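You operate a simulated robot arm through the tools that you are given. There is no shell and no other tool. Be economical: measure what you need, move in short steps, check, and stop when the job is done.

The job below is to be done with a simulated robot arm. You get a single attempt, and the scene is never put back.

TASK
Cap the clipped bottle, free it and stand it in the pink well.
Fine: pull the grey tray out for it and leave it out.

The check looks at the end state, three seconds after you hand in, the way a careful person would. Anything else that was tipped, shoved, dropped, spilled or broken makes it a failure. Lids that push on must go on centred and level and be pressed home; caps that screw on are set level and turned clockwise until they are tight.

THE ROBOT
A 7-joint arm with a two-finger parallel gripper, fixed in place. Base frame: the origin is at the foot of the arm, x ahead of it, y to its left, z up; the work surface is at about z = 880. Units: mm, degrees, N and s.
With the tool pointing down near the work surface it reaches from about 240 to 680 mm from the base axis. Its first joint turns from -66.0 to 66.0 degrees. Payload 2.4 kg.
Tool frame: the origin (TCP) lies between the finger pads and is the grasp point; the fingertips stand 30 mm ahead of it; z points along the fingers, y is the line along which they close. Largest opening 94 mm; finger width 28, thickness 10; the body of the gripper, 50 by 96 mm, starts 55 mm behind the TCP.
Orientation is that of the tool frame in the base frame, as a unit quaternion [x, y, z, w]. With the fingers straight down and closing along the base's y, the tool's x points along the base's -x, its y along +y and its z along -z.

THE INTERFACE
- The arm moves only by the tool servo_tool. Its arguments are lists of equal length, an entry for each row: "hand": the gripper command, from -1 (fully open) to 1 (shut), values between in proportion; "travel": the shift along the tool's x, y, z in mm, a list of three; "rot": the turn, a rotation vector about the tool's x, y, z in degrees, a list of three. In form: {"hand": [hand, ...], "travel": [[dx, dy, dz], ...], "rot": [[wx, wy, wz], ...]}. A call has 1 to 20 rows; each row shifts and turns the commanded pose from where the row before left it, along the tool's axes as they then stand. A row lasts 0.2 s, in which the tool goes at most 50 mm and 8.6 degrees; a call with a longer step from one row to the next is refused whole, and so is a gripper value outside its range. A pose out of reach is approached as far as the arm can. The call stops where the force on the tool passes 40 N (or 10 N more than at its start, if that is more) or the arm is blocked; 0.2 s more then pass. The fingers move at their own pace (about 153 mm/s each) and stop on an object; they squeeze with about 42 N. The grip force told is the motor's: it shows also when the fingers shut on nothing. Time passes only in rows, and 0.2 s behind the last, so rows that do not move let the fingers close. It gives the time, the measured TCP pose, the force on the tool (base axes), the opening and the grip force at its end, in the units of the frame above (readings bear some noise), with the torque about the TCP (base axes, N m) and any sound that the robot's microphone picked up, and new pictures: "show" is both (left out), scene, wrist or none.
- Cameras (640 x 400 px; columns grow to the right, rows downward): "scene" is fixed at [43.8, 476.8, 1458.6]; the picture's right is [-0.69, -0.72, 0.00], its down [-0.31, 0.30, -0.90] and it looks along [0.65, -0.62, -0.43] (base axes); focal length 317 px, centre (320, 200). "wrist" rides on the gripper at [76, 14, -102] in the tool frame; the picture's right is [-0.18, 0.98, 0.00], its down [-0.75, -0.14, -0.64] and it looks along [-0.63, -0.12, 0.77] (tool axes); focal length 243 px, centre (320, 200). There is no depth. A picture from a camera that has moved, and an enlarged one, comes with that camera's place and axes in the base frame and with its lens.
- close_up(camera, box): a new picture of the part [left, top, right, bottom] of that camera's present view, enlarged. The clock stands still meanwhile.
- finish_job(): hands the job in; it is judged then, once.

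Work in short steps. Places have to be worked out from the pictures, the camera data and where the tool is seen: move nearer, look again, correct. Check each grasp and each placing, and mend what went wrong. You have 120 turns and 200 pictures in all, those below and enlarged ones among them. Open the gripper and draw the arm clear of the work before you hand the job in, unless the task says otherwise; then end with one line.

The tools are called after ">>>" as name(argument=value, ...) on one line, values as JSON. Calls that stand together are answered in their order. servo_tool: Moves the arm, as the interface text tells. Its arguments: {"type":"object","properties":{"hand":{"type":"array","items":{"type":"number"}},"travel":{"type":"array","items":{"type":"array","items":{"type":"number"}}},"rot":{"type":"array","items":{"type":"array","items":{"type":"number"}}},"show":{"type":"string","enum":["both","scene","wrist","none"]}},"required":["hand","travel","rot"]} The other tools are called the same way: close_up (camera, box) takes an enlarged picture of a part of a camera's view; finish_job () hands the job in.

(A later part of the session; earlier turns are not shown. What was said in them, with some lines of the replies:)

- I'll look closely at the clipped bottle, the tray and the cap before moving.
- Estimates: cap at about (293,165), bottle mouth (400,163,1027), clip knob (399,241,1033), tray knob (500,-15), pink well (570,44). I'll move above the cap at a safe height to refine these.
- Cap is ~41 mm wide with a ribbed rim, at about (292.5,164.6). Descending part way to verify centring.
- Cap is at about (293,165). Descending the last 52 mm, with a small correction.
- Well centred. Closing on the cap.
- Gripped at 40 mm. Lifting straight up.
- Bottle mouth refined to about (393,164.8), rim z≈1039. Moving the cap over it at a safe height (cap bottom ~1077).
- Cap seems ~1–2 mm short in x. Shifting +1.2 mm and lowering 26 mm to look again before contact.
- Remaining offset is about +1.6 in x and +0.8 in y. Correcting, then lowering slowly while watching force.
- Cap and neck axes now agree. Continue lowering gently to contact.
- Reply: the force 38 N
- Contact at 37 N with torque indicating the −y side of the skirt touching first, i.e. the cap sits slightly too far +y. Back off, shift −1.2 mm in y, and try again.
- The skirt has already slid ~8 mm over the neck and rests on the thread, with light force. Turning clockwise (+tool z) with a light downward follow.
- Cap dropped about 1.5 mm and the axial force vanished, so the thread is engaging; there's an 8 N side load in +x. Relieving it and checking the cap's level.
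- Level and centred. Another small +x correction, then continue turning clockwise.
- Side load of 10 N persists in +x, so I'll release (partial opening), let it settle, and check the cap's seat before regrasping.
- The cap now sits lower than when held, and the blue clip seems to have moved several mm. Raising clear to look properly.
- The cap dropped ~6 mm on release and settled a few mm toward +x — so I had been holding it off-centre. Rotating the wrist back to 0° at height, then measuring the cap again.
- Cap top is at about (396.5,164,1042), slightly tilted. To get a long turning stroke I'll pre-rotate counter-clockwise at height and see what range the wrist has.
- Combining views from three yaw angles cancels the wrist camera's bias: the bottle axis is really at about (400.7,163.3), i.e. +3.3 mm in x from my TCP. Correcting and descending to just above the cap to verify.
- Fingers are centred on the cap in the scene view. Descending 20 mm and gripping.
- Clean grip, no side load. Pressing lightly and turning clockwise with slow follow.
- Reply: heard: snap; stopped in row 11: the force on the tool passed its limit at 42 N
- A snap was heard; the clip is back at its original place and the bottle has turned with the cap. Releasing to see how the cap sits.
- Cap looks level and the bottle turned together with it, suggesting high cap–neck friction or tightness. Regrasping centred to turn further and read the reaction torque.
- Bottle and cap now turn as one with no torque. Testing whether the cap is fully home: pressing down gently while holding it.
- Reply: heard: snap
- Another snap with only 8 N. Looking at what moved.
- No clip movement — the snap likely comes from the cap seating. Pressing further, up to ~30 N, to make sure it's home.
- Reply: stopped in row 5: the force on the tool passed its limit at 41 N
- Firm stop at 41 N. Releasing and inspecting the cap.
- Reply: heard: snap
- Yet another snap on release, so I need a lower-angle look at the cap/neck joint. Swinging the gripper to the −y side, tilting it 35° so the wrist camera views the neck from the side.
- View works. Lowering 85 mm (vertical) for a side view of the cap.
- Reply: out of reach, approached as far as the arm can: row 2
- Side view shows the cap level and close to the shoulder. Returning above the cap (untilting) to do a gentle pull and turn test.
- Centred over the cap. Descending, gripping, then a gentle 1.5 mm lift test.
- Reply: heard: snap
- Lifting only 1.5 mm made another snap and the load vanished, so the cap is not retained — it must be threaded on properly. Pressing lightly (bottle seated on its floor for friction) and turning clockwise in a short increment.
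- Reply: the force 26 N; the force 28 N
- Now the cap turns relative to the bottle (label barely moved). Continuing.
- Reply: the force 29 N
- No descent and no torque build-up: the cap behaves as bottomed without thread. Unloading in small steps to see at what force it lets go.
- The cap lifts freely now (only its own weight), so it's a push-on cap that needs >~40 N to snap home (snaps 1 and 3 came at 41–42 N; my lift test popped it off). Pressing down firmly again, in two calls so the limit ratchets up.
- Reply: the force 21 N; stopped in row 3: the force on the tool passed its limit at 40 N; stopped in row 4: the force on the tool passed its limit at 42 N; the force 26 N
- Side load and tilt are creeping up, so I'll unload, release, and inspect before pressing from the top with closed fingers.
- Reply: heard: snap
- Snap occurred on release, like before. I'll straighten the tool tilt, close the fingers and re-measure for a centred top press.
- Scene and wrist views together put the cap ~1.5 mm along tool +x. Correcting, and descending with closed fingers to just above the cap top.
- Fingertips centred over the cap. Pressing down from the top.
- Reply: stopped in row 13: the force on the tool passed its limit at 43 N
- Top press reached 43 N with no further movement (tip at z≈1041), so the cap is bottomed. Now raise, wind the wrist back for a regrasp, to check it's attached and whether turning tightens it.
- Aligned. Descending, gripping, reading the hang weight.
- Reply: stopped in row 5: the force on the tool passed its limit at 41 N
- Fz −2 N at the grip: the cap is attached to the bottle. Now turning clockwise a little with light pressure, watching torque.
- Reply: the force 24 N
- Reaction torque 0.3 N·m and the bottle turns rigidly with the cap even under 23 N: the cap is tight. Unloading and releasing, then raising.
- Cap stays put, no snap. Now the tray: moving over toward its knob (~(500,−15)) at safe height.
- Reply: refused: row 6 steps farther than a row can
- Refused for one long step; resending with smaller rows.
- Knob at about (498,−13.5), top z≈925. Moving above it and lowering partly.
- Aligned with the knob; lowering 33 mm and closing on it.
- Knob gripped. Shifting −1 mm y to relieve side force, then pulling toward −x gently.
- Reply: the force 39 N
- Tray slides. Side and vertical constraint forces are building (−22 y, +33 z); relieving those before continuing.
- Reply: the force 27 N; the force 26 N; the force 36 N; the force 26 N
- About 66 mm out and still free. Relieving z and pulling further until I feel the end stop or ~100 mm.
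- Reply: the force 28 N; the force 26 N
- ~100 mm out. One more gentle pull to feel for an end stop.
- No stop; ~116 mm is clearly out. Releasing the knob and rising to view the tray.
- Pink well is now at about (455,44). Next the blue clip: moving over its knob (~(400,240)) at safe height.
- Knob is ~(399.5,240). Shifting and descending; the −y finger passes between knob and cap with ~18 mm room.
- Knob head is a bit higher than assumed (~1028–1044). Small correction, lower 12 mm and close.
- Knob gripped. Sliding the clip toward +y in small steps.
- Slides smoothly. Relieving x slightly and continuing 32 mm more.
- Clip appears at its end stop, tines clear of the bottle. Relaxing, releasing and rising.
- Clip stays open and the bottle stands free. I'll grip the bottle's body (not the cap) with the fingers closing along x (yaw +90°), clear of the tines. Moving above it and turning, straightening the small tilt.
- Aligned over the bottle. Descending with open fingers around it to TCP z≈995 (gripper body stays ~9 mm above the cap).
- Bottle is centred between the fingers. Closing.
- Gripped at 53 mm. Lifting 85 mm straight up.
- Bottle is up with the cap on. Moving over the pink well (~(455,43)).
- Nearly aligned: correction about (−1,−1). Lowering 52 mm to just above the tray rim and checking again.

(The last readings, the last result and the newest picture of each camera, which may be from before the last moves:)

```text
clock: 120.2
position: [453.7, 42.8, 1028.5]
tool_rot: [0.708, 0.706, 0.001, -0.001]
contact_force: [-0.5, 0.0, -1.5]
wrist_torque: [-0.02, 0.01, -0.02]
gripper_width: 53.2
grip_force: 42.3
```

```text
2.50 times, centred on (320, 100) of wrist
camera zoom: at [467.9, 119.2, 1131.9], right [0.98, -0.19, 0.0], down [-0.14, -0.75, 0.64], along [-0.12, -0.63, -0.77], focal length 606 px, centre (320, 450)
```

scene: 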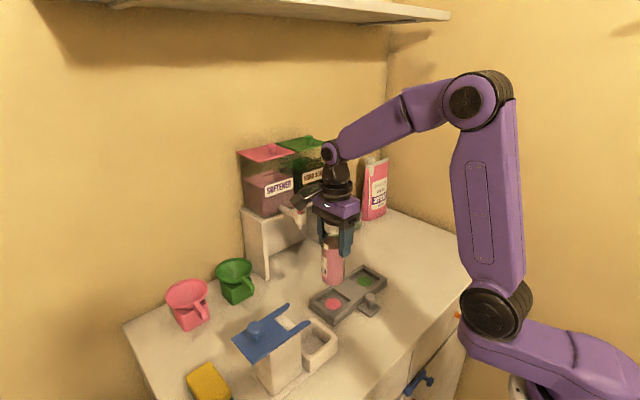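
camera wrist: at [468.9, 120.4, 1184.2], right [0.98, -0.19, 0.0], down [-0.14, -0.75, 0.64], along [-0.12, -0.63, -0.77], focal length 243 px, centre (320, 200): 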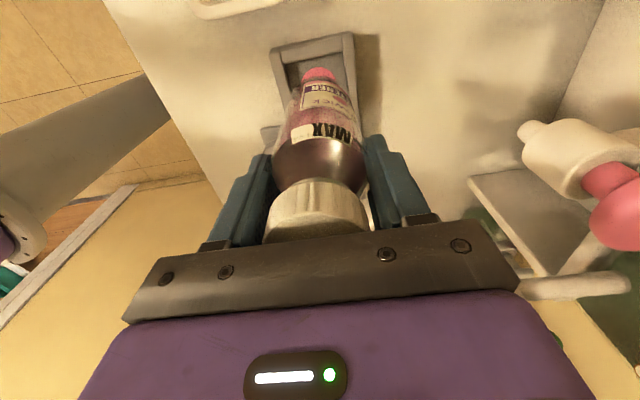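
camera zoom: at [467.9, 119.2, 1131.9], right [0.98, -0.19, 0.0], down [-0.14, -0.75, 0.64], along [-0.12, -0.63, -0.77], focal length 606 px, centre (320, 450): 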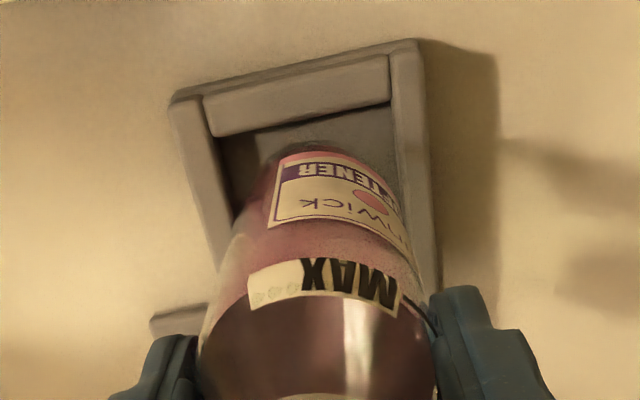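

Aligned with the well from both views. Lowering: 20 mm then slow to contact.

>>> servo_tool(hand=[1, 1, 1, 1, 1], travel=[[0, 0.5, 6], [0, 0, 6], [0, 0, 5], [0, 0, 3], [0, 0, 0]], rot=[[0, 0, 0], [0, 0, 0], [0, 0, 0], [0, 0, 0], [0, 0, 0]], show="none")

>>> close_up(camera="scene", box=[290, 240, 390, 330])

```text
clock: 121.4
position: [455.0, 43.7, 1009.1]
tool_rot: [0.708, 0.706, 0.0, -0.001]
contact_force: [0.7, -0.4, -2.6]
wrist_torque: [0.0, 0.0, 0.05]
gripper_width: 53.1
grip_force: 42.0
```

```text
4.44 times, centred on (340, 285) of scene
camera zoom: at [43.8, 476.8, 1458.6], right [-0.69, -0.72, 0.0], down [-0.31, 0.3, -0.9], along [0.65, -0.62, -0.43], focal length 1409 px, centre (231, -178)
```

zoom: 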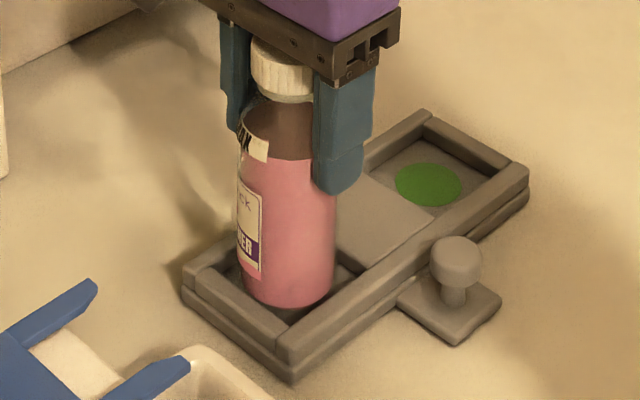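

The bottle base is inside the well walls. Slow descent to contact.

>>> servo_tool(hand=[1, 1, 1, 1, 1, 1], travel=[[0, 0, 1.5], [0, 0, 1.5], [0, 0, 1.5], [0, 0, 1], [0, 0, 1], [0, 0, 0]], rot=[[0, 0, 0], [0, 0, 0], [0, 0, 0], [0, 0, 0], [0, 0, 0], [0, 0, 0]], show="none")

```text
clock: 122.9
position: [456.6, 43.8, 1005.9]
tool_rot: [0.709, 0.706, 0.004, 0.002]
contact_force: [-1.2, 0.8, 5.7]
wrist_torque: [0.0, 0.27, -0.04]
gripper_width: 52.9
grip_force: 42.2
stopped in row 6: the force on the tool passed its limit at 41 N (the readings are from after the stop); the commanded pose is now the measured one
```

Contact reached (residual 6 N). Checking it is on the well floor before letting go.

>>> close_up(camera="scene", box=[300, 260, 370, 330])

>>> close_up(camera="wrist", box=[230, 20, 410, 180])

```text
5.71 times, centred on (335, 295) of scene
camera zoom: at [43.6, 476.8, 1458.6], right [-0.69, -0.72, 0.0], down [-0.31, 0.3, -0.9], along [0.65, -0.62, -0.43], focal length 1812 px, centre (234, -343)
```

zoom: 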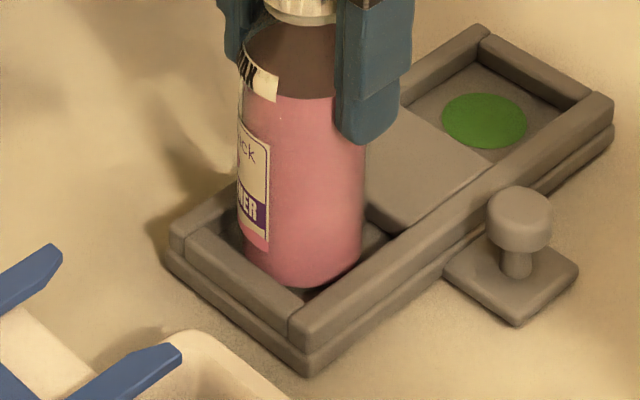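

```text
2.50 times, centred on (320, 100) of wrist
camera zoom: at [469.4, 120.2, 1108.3], right [0.98, -0.19, 0.01], down [-0.15, -0.75, 0.64], along [-0.11, -0.63, -0.77], focal length 606 px, centre (320, 450)
```

zoom: 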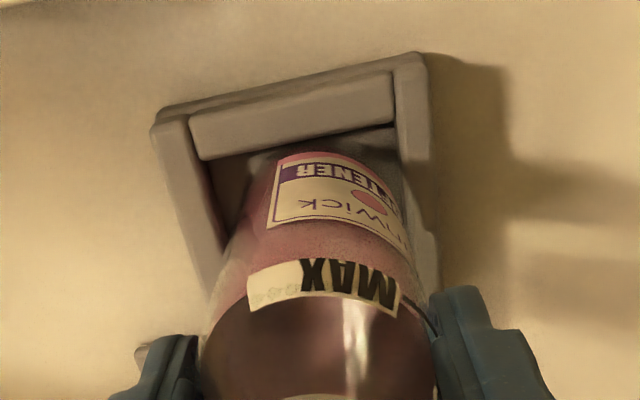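

It's in the well but seems ~3 mm toward +x/+y and maybe touching a wall. Lifting 3 mm, shifting (−2.5,−1.5), straightening and lowering again.

>>> servo_tool(hand=[1, 1, 1, 1, 1, 1, 1, 1, 1], travel=[[0, 0, -3], [-1.5, -2.5, 0], [0, 0, 0], [0, 0, 1], [0, 0, 1], [0, 0, 0.7], [0, 0, 0.7], [0, 0, 0.5], [0, 0, 0]], rot=[[0, 0, 0], [0, 0, 0], [0, 0, 0], [0, 0, 0], [0, 0, 0], [0, 0, 0], [0, 0, 0], [0, 0, 0], [0, 0, 0]], show="none")

>>> close_up(camera="scene", box=[300, 260, 370, 330])

```text
clock: 124.9
position: [454.8, 41.9, 1004.2]
tool_rot: [0.708, 0.706, 0.004, 0.004]
contact_force: [-1.0, -0.5, 30.9]
wrist_torque: [0.02, 0.44, -0.03]
gripper_width: 53.2
grip_force: 41.9
```

```text
5.71 times, centred on (335, 295) of scene
camera zoom: at [43.3, 476.8, 1458.6], right [-0.69, -0.72, 0.0], down [-0.31, 0.3, -0.9], along [0.65, -0.62, -0.43], focal length 1812 px, centre (234, -343)
```

zoom: 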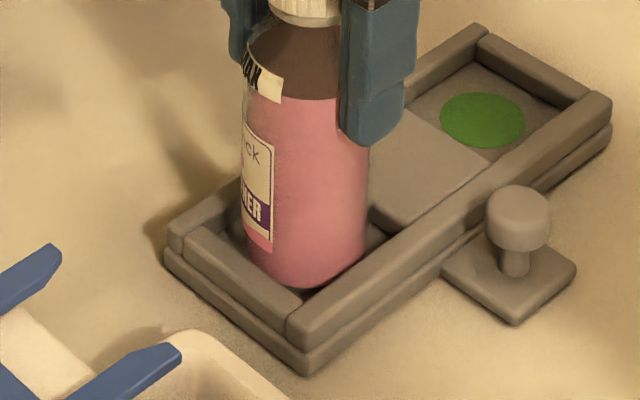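

Same contact height at the shifted spot, so it's on the floor and now centred. Unloading and opening slowly.

>>> servo_tool(hand=[1, 1, 0.3, -0.2, -0.6, -0.6], travel=[[0, 0, -0.8], [0, 0, -0.6], [0, 0, 0], [0, 0, 0], [0, 0, 0], [0, 0, 0]], rot=[[0, 0, 0], [0, 0, 0], [0, 0, 0], [0, 0, 0], [0, 0, 0], [0, 0, 0]], show="none")

>>> close_up(camera="scene", box=[290, 240, 390, 330])

>>> close_up(camera="wrist", box=[210, 40, 430, 240])

```text
clock: 126.3
position: [452.8, 42.9, 1005.6]
tool_rot: [0.708, 0.706, 0.004, 0.002]
contact_force: [0.5, 0.4, -0.5]
wrist_torque: [-0.01, 0.02, 0.02]
gripper_width: 75.2
grip_force: 0.0
```

```text
4.44 times, centred on (340, 285) of scene
camera zoom: at [43.8, 476.8, 1458.6], right [-0.69, -0.72, 0.0], down [-0.31, 0.3, -0.9], along [0.65, -0.62, -0.43], focal length 1409 px, centre (231, -178)
```

zoom: 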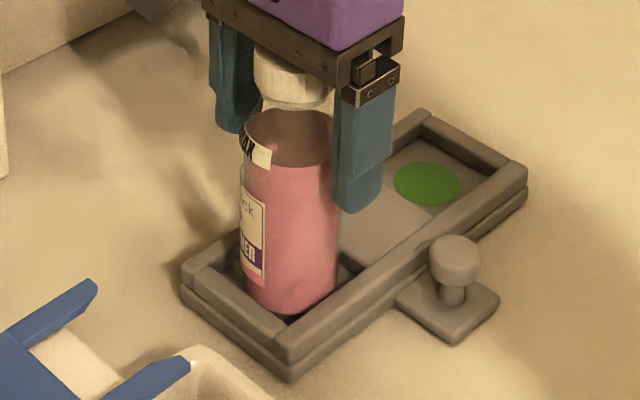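

```text
2.00 times, centred on (320, 140) of wrist
camera zoom: at [466.8, 118.5, 1108.2], right [0.98, -0.19, 0.01], down [-0.15, -0.75, 0.64], along [-0.12, -0.63, -0.77], focal length 485 px, centre (320, 320)
```

zoom: 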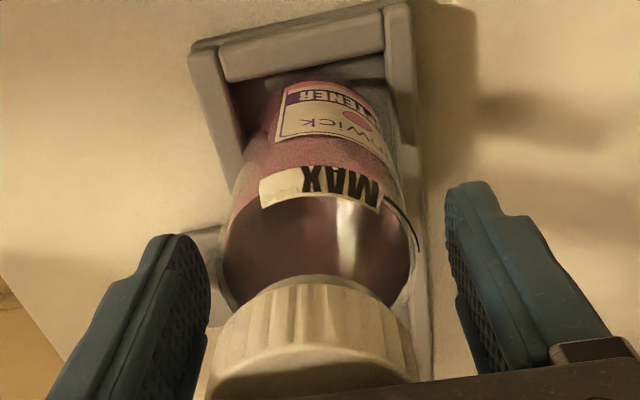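

The bottle stands freely. Opening fully and rising straight up.

>>> servo_tool(hand=[-1, -1, -1, -1, -1, -1, -1, -1], travel=[[0, 0, 0], [0, 0, -15], [0, 0, -30], [0, 0, -40], [0, 0, -40], [0, 0, -40], [0, 0, -30], [0, 0, 0]], rot=[[0, 0, 0], [0, 0, 0], [0, 0, 0], [0, 0, 0], [0, 0, 0], [0, 0, 0], [0, 0, 0], [0, 0, 0]], show="both")

>>> close_up(camera="scene", box=[290, 230, 390, 330])

>>> close_up(camera="scene", box=[310, 240, 360, 290])

>>> close_up(camera="wrist", box=[230, 20, 410, 180])

```text
clock: 128.1
position: [453.9, 42.3, 1199.2]
tool_rot: [0.708, 0.706, 0.003, 0.002]
contact_force: [1.0, 0.9, 0.0]
wrist_torque: [0.04, 0.01, -0.03]
gripper_width: 94.1
grip_force: 0.1
camera wrist: at [467.1, 118.2, 1303.1], right [0.98, -0.19, 0.01], down [-0.15, -0.75, 0.64], along [-0.11, -0.63, -0.77], focal length 243 px, centre (320, 200)
```

scene: 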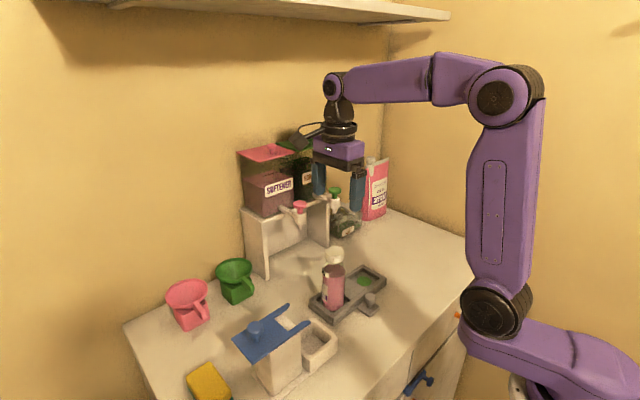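
wrist: 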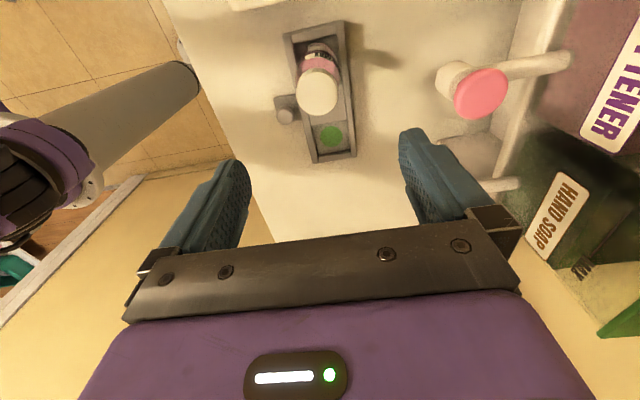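

```text
4.00 times, centred on (340, 280) of scene
camera zoom: at [43.7, 476.8, 1458.6], right [-0.69, -0.72, 0.0], down [-0.31, 0.3, -0.9], along [0.65, -0.62, -0.43], focal length 1268 px, centre (240, -120)
```

zoom: 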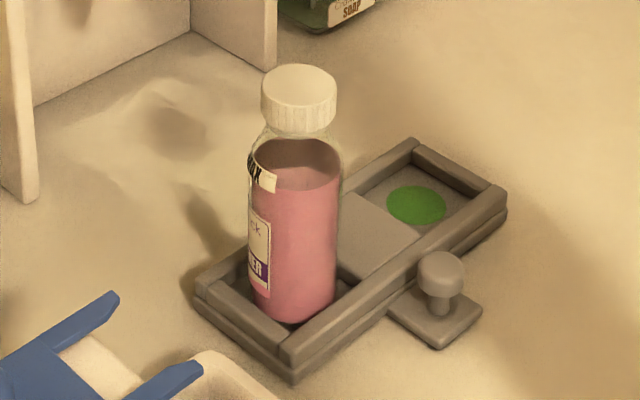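

```text
8.00 times, centred on (335, 265) of scene
camera zoom: at [43.7, 476.8, 1458.6], right [-0.69, -0.72, 0.0], down [-0.31, 0.3, -0.9], along [0.65, -0.62, -0.43], focal length 2537 px, centre (200, -320)
```

zoom: 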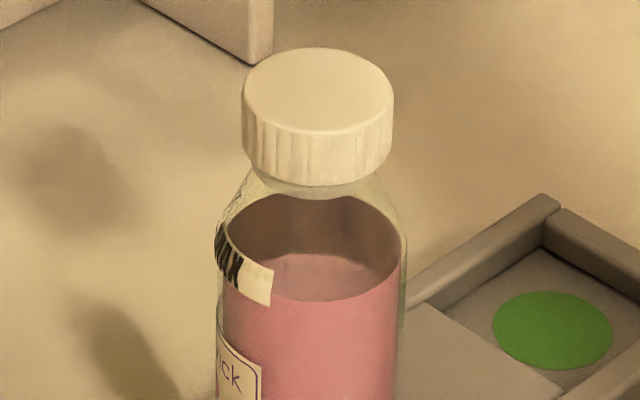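

```text
2.50 times, centred on (320, 100) of wrist
camera zoom: at [467.1, 118.2, 1303.1], right [0.98, -0.19, 0.01], down [-0.15, -0.75, 0.64], along [-0.11, -0.63, -0.77], focal length 606 px, centre (320, 450)
```

zoom: 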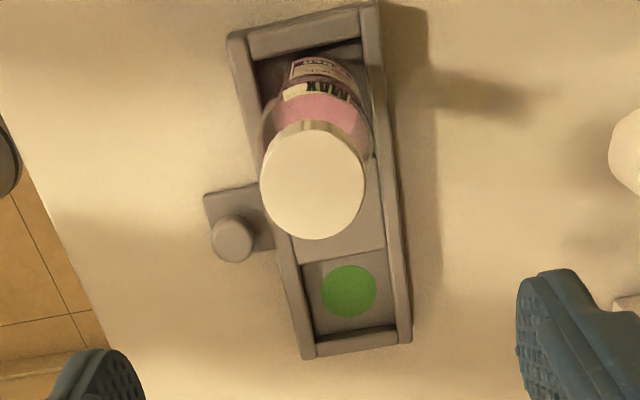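

Bottle is upright and capped in the pink well, tray out, clip left open, nothing else disturbed. Drawing the arm clear.

>>> servo_tool(hand=[-1, -1, -1, -1, -1], travel=[[0, 0, -30], [0, -25, -20], [-20, -30, 0], [-20, -20, 0], [0, 0, 0]], rot=[[0, 0, 0], [0, 0, 0], [0, 0, 0], [0, 0, 0], [0, 0, 0]], show="scene")

```text
clock: 129.3
position: [376.4, 2.1, 1247.2]
tool_rot: [0.708, 0.706, 0.003, 0.002]
contact_force: [0.1, 0.2, -0.9]
wrist_torque: [-0.04, -0.02, -0.02]
gripper_width: 94.0
grip_force: 0.1
```

scene: 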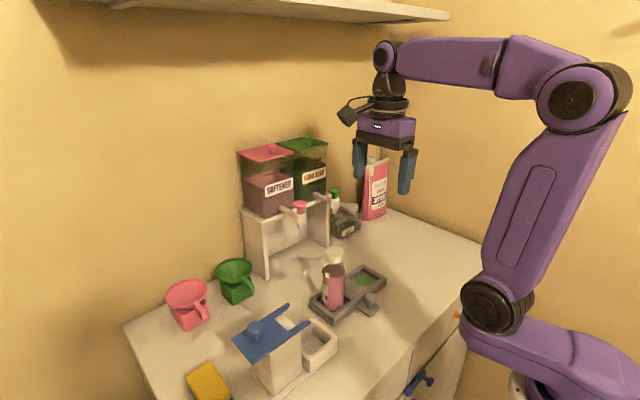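

Everything is in its final state and the arm is clear; handing in.

>>> finish_job()

```text
The job is handed in.
```

The bottle is capped, out of the clip and standing in the pink well, with the grey tray left pulled out. I couldn't tell for certain whether the cap pushes or screws on, but it took 43 N from above without moving and turned together with the bottle under 0.3 N·m.
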